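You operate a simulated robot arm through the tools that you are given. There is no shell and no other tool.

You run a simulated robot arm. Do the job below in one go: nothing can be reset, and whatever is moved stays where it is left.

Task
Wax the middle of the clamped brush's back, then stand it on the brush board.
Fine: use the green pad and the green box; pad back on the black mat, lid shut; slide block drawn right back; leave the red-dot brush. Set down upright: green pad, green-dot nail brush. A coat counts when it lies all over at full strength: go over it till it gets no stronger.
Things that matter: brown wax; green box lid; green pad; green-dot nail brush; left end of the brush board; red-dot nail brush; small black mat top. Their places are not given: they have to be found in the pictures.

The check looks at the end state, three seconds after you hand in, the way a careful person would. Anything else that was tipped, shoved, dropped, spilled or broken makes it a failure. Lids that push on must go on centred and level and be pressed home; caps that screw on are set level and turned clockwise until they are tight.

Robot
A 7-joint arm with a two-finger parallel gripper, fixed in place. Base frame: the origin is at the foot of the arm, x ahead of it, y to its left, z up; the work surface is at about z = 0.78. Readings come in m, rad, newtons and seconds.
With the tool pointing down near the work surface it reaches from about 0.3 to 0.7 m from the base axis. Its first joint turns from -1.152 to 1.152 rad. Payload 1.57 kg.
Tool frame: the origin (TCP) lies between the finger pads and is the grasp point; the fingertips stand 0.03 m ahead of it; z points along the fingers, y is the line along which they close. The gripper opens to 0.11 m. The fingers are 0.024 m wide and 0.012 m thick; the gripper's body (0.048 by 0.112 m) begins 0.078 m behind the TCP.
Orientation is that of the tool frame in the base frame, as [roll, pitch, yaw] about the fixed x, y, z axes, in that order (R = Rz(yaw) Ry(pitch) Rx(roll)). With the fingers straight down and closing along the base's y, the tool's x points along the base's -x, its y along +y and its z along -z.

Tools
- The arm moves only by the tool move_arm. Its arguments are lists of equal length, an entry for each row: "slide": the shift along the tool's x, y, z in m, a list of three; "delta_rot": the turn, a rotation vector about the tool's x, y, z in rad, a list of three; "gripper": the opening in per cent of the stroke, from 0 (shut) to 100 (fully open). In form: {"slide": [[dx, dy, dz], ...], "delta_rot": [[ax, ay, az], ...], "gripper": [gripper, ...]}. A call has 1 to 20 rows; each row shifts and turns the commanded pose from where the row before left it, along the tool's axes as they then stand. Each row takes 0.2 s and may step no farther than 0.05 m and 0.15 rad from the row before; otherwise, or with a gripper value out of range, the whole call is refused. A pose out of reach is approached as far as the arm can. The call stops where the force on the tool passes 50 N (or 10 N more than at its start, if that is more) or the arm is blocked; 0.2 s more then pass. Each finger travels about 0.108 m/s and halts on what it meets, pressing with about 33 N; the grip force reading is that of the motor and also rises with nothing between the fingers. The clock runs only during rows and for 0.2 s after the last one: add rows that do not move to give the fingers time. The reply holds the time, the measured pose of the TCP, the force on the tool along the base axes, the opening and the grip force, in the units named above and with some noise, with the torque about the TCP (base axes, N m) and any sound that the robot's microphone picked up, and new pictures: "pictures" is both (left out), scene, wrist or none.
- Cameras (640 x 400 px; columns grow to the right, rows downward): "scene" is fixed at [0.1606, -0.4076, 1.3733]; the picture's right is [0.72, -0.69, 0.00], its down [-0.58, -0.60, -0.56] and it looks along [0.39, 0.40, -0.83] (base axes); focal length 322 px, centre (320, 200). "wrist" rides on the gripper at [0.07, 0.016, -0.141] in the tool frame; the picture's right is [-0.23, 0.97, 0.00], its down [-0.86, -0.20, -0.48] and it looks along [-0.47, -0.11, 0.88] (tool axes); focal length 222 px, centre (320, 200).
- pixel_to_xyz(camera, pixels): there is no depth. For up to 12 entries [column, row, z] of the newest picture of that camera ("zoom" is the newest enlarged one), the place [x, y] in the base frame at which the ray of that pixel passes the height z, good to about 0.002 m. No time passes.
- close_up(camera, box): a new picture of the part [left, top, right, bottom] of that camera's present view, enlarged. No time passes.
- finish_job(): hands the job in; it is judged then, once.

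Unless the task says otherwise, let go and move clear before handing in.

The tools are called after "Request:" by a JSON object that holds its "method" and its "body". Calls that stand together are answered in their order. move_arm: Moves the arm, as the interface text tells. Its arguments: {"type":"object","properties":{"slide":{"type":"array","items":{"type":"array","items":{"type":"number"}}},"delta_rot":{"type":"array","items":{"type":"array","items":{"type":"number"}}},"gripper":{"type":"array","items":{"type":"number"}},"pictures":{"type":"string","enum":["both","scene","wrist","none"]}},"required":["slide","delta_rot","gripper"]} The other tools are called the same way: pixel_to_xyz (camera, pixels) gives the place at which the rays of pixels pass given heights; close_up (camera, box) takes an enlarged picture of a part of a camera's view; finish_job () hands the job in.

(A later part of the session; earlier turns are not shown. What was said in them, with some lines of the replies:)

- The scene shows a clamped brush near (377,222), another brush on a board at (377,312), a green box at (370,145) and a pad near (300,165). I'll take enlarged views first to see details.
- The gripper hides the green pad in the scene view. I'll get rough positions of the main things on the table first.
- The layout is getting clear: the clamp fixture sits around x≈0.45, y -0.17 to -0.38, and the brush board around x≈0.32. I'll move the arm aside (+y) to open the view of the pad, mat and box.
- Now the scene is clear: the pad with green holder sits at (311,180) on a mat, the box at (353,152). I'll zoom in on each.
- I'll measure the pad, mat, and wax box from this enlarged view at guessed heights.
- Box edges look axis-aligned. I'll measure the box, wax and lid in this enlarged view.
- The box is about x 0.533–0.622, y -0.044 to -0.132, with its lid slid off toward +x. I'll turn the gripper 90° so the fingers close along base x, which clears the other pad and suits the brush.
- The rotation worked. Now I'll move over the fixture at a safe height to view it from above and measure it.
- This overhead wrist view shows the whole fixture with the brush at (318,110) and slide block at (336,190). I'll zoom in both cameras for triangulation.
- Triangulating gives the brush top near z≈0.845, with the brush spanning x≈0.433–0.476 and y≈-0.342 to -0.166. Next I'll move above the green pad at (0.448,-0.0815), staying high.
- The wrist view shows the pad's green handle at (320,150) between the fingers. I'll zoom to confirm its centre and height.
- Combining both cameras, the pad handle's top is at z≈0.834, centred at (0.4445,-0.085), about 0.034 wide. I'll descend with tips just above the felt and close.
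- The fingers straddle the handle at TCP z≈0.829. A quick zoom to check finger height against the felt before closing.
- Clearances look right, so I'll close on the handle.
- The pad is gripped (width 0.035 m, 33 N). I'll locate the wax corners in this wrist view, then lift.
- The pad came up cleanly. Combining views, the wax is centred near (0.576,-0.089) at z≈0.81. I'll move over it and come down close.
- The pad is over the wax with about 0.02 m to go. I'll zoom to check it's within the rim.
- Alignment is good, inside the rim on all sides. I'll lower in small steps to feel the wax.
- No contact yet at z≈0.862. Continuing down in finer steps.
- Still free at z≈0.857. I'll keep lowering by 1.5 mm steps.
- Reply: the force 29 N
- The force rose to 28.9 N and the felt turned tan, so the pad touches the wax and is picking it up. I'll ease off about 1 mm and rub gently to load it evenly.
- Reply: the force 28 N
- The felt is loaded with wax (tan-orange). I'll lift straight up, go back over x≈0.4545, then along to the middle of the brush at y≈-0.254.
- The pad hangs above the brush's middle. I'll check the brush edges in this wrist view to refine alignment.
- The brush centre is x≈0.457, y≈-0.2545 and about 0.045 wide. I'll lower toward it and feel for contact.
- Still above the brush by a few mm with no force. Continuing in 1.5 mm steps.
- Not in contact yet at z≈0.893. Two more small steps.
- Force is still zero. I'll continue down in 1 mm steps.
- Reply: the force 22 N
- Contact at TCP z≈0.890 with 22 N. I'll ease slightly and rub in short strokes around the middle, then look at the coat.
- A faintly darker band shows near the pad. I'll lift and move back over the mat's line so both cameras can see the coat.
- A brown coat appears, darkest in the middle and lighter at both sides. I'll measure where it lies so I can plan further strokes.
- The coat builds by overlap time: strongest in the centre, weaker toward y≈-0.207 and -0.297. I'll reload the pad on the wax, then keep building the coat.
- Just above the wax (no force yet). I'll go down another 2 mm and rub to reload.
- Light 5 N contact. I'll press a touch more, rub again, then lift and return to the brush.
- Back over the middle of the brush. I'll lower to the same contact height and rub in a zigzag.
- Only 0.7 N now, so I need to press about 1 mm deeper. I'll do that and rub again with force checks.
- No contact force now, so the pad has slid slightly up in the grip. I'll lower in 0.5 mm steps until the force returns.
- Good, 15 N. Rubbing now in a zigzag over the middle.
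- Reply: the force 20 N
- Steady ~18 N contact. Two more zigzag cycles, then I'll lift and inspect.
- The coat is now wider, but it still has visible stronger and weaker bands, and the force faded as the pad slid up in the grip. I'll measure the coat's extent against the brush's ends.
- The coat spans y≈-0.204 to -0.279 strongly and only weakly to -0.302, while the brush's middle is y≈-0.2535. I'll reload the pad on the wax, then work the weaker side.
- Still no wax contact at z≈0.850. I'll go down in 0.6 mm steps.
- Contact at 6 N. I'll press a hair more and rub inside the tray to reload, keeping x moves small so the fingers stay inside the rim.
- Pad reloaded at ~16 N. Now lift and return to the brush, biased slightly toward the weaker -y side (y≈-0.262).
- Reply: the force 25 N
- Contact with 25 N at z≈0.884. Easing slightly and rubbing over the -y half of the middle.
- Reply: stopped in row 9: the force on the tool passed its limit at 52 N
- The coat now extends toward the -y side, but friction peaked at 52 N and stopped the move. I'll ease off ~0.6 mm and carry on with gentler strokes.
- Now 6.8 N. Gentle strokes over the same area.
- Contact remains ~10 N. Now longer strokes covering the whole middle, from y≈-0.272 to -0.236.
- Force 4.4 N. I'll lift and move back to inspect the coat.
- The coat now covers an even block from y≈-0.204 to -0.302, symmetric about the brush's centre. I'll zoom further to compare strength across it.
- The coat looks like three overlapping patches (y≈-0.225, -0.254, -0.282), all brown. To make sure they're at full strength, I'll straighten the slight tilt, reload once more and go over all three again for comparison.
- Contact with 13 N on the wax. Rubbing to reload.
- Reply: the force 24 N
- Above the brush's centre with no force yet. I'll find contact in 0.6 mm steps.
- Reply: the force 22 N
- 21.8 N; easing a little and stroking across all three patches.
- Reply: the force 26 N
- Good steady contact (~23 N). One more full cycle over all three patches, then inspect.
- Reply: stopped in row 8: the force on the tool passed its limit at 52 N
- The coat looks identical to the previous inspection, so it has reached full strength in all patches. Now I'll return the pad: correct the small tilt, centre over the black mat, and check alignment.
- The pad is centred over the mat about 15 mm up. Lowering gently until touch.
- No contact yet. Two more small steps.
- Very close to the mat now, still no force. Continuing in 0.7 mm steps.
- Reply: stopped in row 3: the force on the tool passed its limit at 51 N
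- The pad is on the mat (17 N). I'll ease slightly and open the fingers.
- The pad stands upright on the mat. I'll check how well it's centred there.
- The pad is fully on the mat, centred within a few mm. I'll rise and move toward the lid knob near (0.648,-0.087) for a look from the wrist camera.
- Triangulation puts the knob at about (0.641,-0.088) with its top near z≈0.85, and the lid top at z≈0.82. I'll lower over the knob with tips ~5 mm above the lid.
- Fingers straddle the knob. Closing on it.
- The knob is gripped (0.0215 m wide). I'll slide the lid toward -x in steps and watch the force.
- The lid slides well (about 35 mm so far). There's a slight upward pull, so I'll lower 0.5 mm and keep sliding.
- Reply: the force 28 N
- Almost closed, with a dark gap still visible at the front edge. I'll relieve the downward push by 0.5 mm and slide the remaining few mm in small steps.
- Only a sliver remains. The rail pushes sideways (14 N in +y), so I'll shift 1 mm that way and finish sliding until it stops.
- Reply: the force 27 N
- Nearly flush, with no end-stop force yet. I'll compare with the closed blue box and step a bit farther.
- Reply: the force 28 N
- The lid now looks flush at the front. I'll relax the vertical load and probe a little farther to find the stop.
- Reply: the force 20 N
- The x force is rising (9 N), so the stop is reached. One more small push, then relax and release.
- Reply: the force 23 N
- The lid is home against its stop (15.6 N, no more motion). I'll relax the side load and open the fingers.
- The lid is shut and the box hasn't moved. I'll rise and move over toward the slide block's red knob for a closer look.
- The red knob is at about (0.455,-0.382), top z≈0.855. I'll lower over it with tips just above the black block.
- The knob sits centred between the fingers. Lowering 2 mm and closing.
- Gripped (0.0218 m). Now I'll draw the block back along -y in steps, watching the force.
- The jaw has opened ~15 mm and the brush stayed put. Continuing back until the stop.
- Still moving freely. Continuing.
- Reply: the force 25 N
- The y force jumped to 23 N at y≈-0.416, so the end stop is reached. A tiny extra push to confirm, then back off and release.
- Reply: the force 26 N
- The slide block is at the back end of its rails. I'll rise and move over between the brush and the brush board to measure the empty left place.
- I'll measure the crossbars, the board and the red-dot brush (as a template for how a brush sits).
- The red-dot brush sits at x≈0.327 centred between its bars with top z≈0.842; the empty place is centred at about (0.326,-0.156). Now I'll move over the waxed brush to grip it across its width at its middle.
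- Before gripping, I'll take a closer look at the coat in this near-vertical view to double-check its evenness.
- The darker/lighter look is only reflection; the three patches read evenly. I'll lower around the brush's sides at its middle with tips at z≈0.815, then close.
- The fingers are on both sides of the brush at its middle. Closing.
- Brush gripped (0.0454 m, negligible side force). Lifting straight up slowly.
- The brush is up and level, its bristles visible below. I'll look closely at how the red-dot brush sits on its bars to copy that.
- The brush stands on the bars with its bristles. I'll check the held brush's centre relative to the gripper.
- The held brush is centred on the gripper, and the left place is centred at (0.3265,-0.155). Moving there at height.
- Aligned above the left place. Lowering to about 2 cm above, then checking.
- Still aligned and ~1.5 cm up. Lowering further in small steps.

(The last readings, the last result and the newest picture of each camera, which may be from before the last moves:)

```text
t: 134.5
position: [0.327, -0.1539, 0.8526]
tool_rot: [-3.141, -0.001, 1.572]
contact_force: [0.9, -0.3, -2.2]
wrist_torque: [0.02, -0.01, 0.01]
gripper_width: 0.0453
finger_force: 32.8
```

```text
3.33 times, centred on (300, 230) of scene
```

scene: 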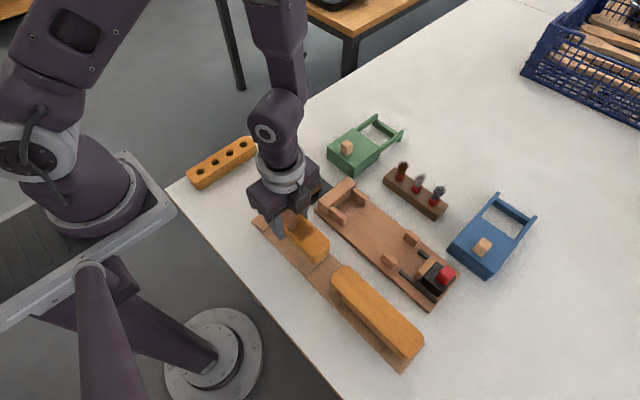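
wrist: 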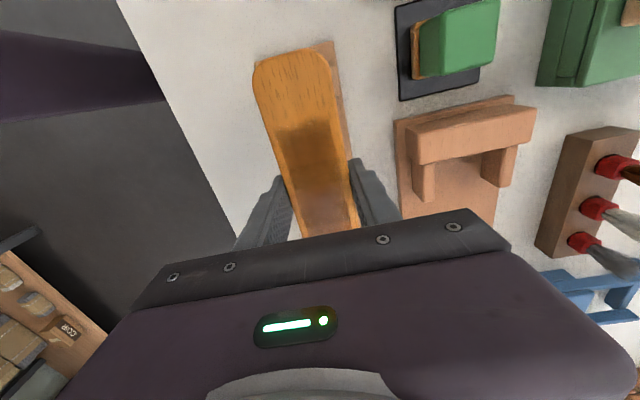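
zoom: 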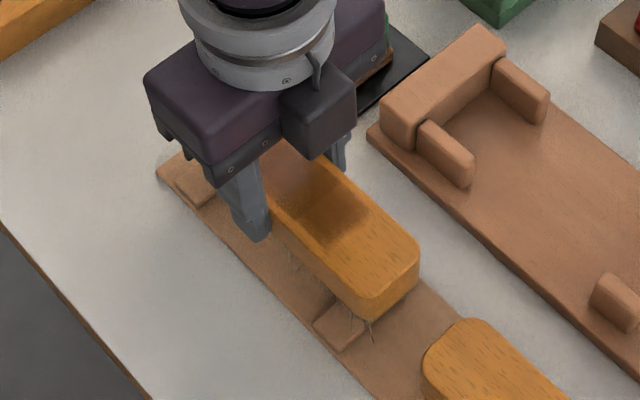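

No contact yet at z≈0.853 (just the brush's weight). Continuing in 1 mm steps.

Request:
{"method": "move_arm", "body": {"slide": [[0, 0, 0.001], [0, 0, 0.001], [0, 0, 0.001], [0, 0, 0]], "delta_rot": [[0, 0, 0], [0, 0, 0], [0, 0, 0], [0, 0, 0]], "gripper": [30, 30, 30, 30], "pictures": "none"}}

Request:
{"method": "move_arm", "body": {"slide": [[0, 0, 0.001], [0, 0, 0.001], [0, 0, 0]], "delta_rot": [[0, 0, 0], [0, 0, 0], [0, 0, 0]], "gripper": [30, 30, 30], "pictures": "none"}}

```text
t: 135.5
position: [0.3263, -0.1533, 0.8511]
tool_rot: [-3.141, -0.001, 1.573]
contact_force: [0.4, 0.3, -1.7]
wrist_torque: [-0.04, 0.0, 0.01]
gripper_width: 0.0455
finger_force: 32.9
```

```text
t: 136.3
position: [0.3268, -0.1541, 0.8485]
tool_rot: [3.141, -0.002, 1.573]
contact_force: [0.3, 0.3, -2.4]
wrist_torque: [0.04, 0.0, 0.02]
gripper_width: 0.0453
finger_force: 33.3
```

Still hanging free at z≈0.849. Continuing.

Request:
{"method": "move_arm", "body": {"slide": [[0, 0, 0.001], [0, 0, 0.001], [0, 0, 0]], "delta_rot": [[0, 0, 0], [0, 0, 0], [0, 0, 0]], "gripper": [30, 30, 30], "pictures": "none"}}

Request:
{"method": "close_up", "body": {"camera": "scene", "box": [230, 170, 370, 290]}}

```text
t: 137.1
position: [0.3264, -0.1542, 0.8453]
tool_rot: [3.141, -0.001, 1.573]
contact_force: [-0.5, -0.6, -2.1]
wrist_torque: [0.02, -0.02, 0.02]
gripper_width: 0.0454
finger_force: 33.1
```

```text
3.33 times, centred on (300, 230) of scene
```

zoom: 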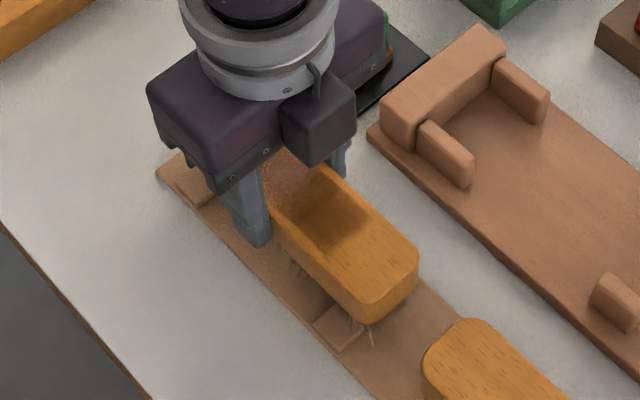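

No contact yet at ~0.8455. Continuing with 0.7 mm steps.

Request:
{"method": "move_arm", "body": {"slide": [[0, 0, 0.0007], [0, 0, 0.0007], [0, 0, 0]], "delta_rot": [[0, 0, 0], [0, 0, 0], [0, 0, 0]], "gripper": [30, 30, 30], "pictures": "none"}}

Request:
{"method": "move_arm", "body": {"slide": [[0, 0, 0.0007], [0, 0, 0.0007], [0, 0, 0]], "delta_rot": [[0, 0, 0], [0, 0, 0], [0, 0, 0]], "gripper": [30, 30, 30], "pictures": "none"}}

```text
t: 137.9
position: [0.3271, -0.1541, 0.8456]
tool_rot: [3.141, -0.001, 1.573]
contact_force: [-0.8, 0.1, -2.4]
wrist_torque: [0.0, -0.03, -0.01]
gripper_width: 0.0453
finger_force: 33.2
```

```text
t: 138.7
position: [0.3263, -0.1533, 0.8436]
tool_rot: [3.141, -0.004, 1.571]
contact_force: [1.1, 0.0, -1.9]
wrist_torque: [0.0, 0.01, -0.01]
gripper_width: 0.0454
finger_force: 33.5
```

Request:
{"method": "move_arm", "body": {"slide": [[0, 0, 0.0007], [0, 0, 0.0007], [0, 0, 0]], "delta_rot": [[0, 0, 0], [0, 0, 0], [0, 0, 0]], "gripper": [30, 30, 30], "pictures": "none"}}

Request:
{"method": "close_up", "body": {"camera": "scene", "box": [260, 200, 360, 290]}}

```text
t: 139.5
position: [0.3267, -0.1536, 0.8421]
tool_rot: [3.141, -0.003, 1.572]
contact_force: [0.7, -1.0, -2.1]
wrist_torque: [-0.01, 0.01, 0.02]
gripper_width: 0.0456
finger_force: 32.7
```

```text
4.44 times, centred on (310, 245) of scene
```

zoom: 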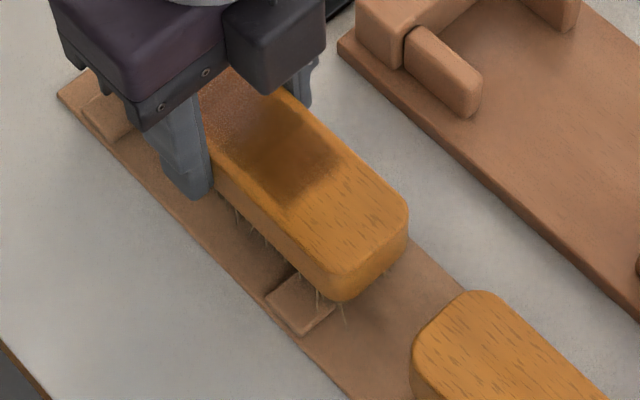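

Getting close, bristles hover just above the bar. A few more small steps.

Request:
{"method": "move_arm", "body": {"slide": [[0, 0, 0.0007], [0, 0, 0.0007], [0, 0, 0]], "delta_rot": [[0, 0, 0], [0, 0, 0], [0, 0, 0]], "gripper": [30, 30, 30], "pictures": "none"}}

Request:
{"method": "move_arm", "body": {"slide": [[0, 0, 0.0007], [0, 0, 0.0007], [0, 0, 0]], "delta_rot": [[0, 0, 0], [0, 0, 0], [0, 0, 0]], "gripper": [30, 30, 30], "pictures": "none"}}

```text
t: 140.3
position: [0.3276, -0.1548, 0.8409]
tool_rot: [-3.142, -0.001, 1.573]
contact_force: [-1.7, 1.2, 29.7]
wrist_torque: [0.04, 0.14, -0.02]
gripper_width: 0.045
finger_force: 33.0
```

```text
t: 141.1
position: [0.3263, -0.1537, 0.8402]
tool_rot: [3.142, 0.001, 1.574]
contact_force: [3.4, 1.8, 29.2]
wrist_torque: [0.05, 0.0, -0.07]
gripper_width: 0.0455
finger_force: 32.8
```

Contact: ~29 N with negligible torque, so the brush sits level on the bars. Easing off and opening.

Request:
{"method": "move_arm", "body": {"slide": [[0, 0, -0.001], [0, 0, 0], [0, 0, 0], [0, 0, 0], [0, 0, 0], [0, 0, 0]], "delta_rot": [[0, 0, 0], [0, 0, 0], [0, 0, 0], [0, 0, 0], [0, 0, 0], [0, 0, 0]], "gripper": [30, 44, 50, 58, 65, 65], "pictures": "both"}}

Request:
{"method": "close_up", "body": {"camera": "scene", "box": [240, 180, 360, 290]}}

Request:
{"method": "close_up", "body": {"camera": "wrist", "box": [220, 0, 420, 240]}}

```text
t: 142.5
position: [0.3277, -0.1554, 0.8395]
tool_rot: [3.141, -0.002, 1.572]
contact_force: [-0.5, -0.2, 0.0]
wrist_torque: [-0.03, 0.01, 0.01]
gripper_width: 0.0715
finger_force: 0.1
```

scene: 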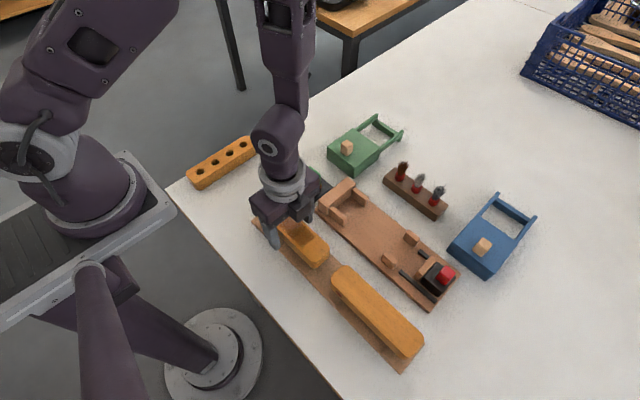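
wrist: 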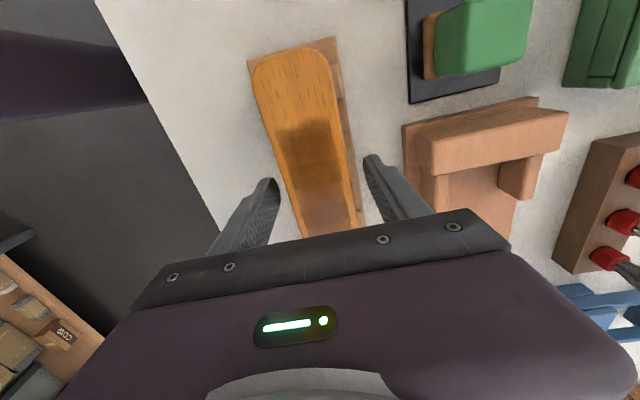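

```text
3.64 times, centred on (300, 235) of scene
```

zoom: 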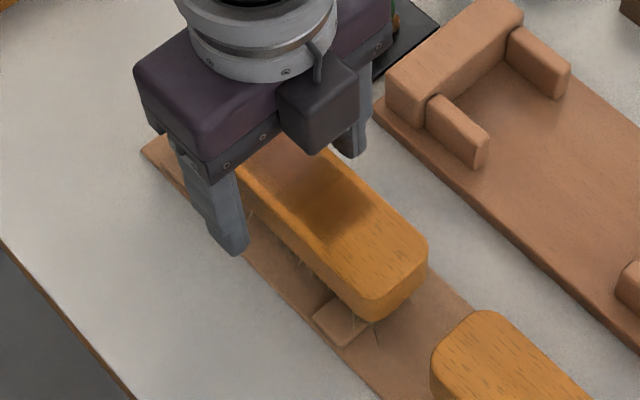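

```text
1.67 times, centred on (320, 120) of wrist
```

zoom: 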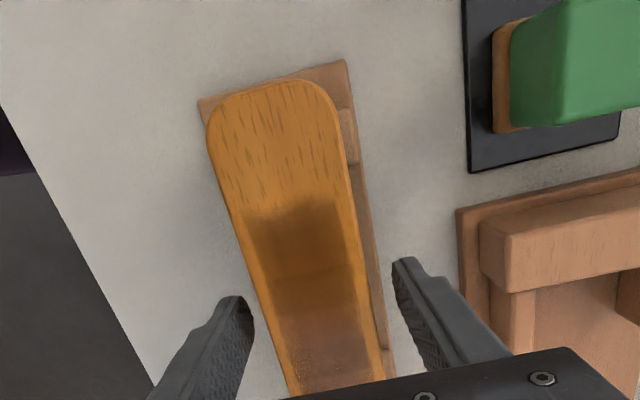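

Released and standing. I'll rise straight up and move clear, then inspect everything.

Request:
{"method": "move_arm", "body": {"slide": [[0, 0, -0.02], [0, 0, -0.04], [0, 0, -0.045], [0, 0, -0.045], [0, 0, -0.045], [0.045, 0, -0.02], [0.045, 0, 0], [0.045, 0, 0], [0.045, 0, 0], [0.045, 0, 0], [0.045, 0, 0], [0, 0, 0]], "delta_rot": [[0, 0, 0], [0, 0, 0], [0, 0, 0], [0, 0, 0], [0, 0, 0], [0, 0, 0], [0, 0, 0], [0, 0, 0], [0, 0, 0], [0, 0, 0], [0, 0, 0], [0, 0, 0]], "gripper": [65, 65, 65, 65, 65, 65, 65, 65, 65, 65, 65, 65], "pictures": "both"}}

Request:
{"method": "close_up", "body": {"camera": "scene", "box": [230, 170, 440, 380]}}

Request:
{"method": "close_up", "body": {"camera": "scene", "box": [260, 100, 420, 210]}}

Request:
{"method": "close_up", "body": {"camera": "scene", "box": [250, 190, 350, 280]}}

Request:
{"method": "close_up", "body": {"camera": "scene", "box": [370, 220, 480, 315]}}

```text
t: 145.1
position: [0.3254, 0.1138, 1.0553]
tool_rot: [3.141, -0.002, 1.572]
contact_force: [0.1, -0.1, 0.4]
wrist_torque: [-0.04, -0.02, 0.01]
gripper_width: 0.0718
finger_force: 0.0
```

scene: 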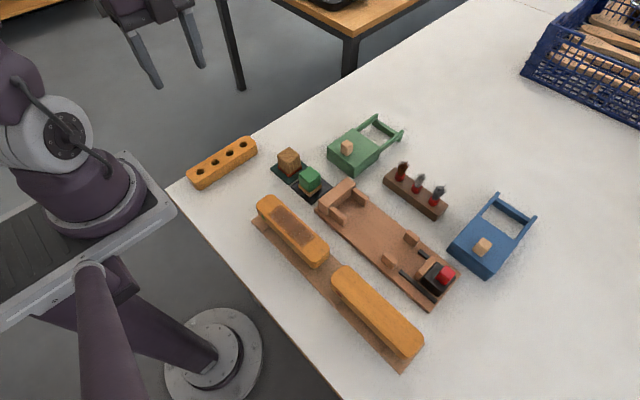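
wrist: 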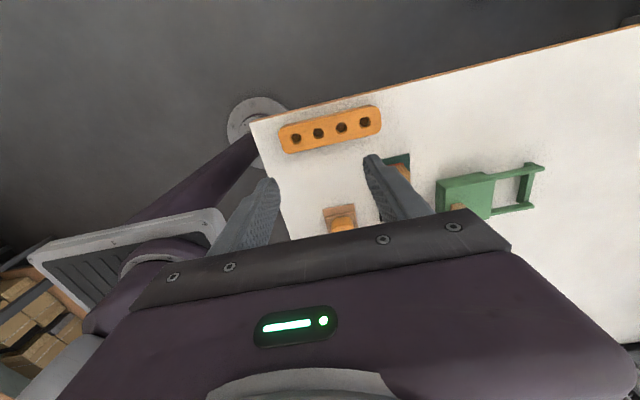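

```text
1.90 times, centred on (335, 275) of scene
```

zoom: 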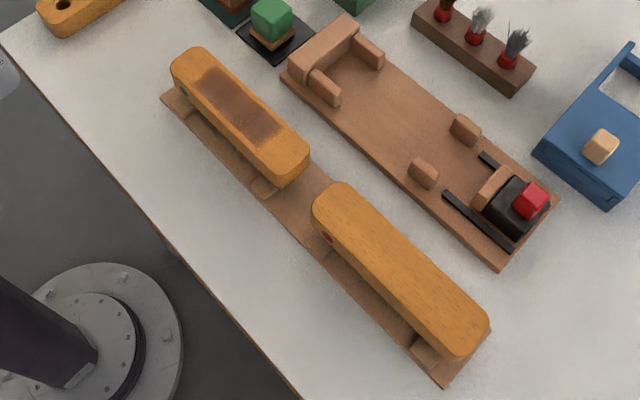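

```text
3.64 times, centred on (340, 155) of scene
```

zoom: 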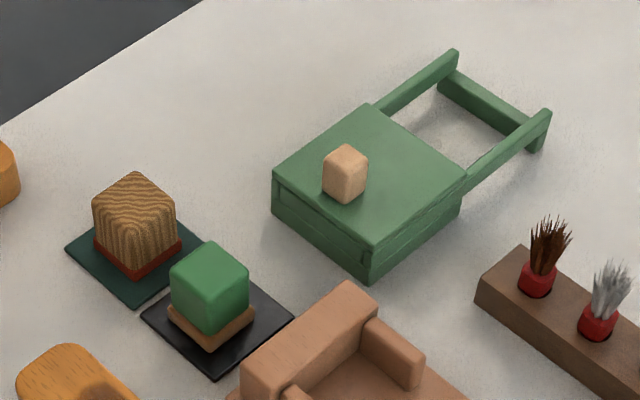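

```text
4.44 times, centred on (300, 235) of scene
```

zoom: 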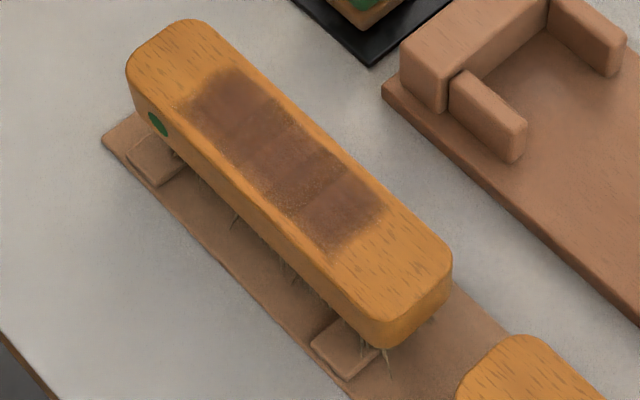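

```text
4.21 times, centred on (425, 268) of scene
```

zoom: 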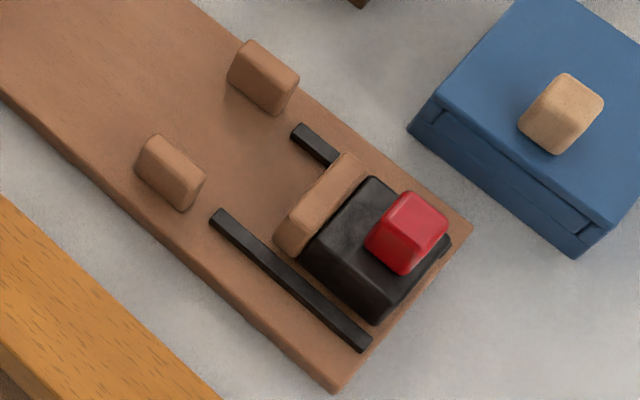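

Everything reads as required:
- **Brush:** the green-dot brush stands level on the left bars with an even brown coat.
- **Pad and box:** the pad is upright on the black mat and the green lid is shut flush.
- **Fixture:** the slide block is at the end of its rails.
- **Left alone:** the red-dot brush is untouched.

The arm is clear, so I'm handing in.

Request:
{"method": "finish_job", "body": {}}

```text
The job is handed in.
```

I handed the job in with every step done; the check's result has not come back. The last pictures show:

- **Wax coat:** an even brown coat covers the middle of the green-dot brush's back, roughly 10 cm of its 18 cm length. A last pass with a freshly loaded pad made it no darker. That last pass was cut short when friction passed the force limit, after one full round over the whole coat.
- **Green-dot brush:** it stands upright and level on the left end of the brush board, with its bristles on the bars, like the red-dot brush beside it.
- **Green pad:** it is upright on the black mat and about 3 mm off centre, because it shifted slightly when I let go. All of it is on the mat.
- **Green box:** the lid was slid shut until it met its stop and looks flush at the front.
- **Slide block:** it was drawn back until it stopped moving and sits at the end of its rails.
- **Everything else:** the red-dot brush was not touched, and nothing else was moved or tipped.

The task did not say how far "the middle" reaches, so I coated the area evenly about the brush's centre. If it meant a narrower patch, the coat goes past it on both sides.
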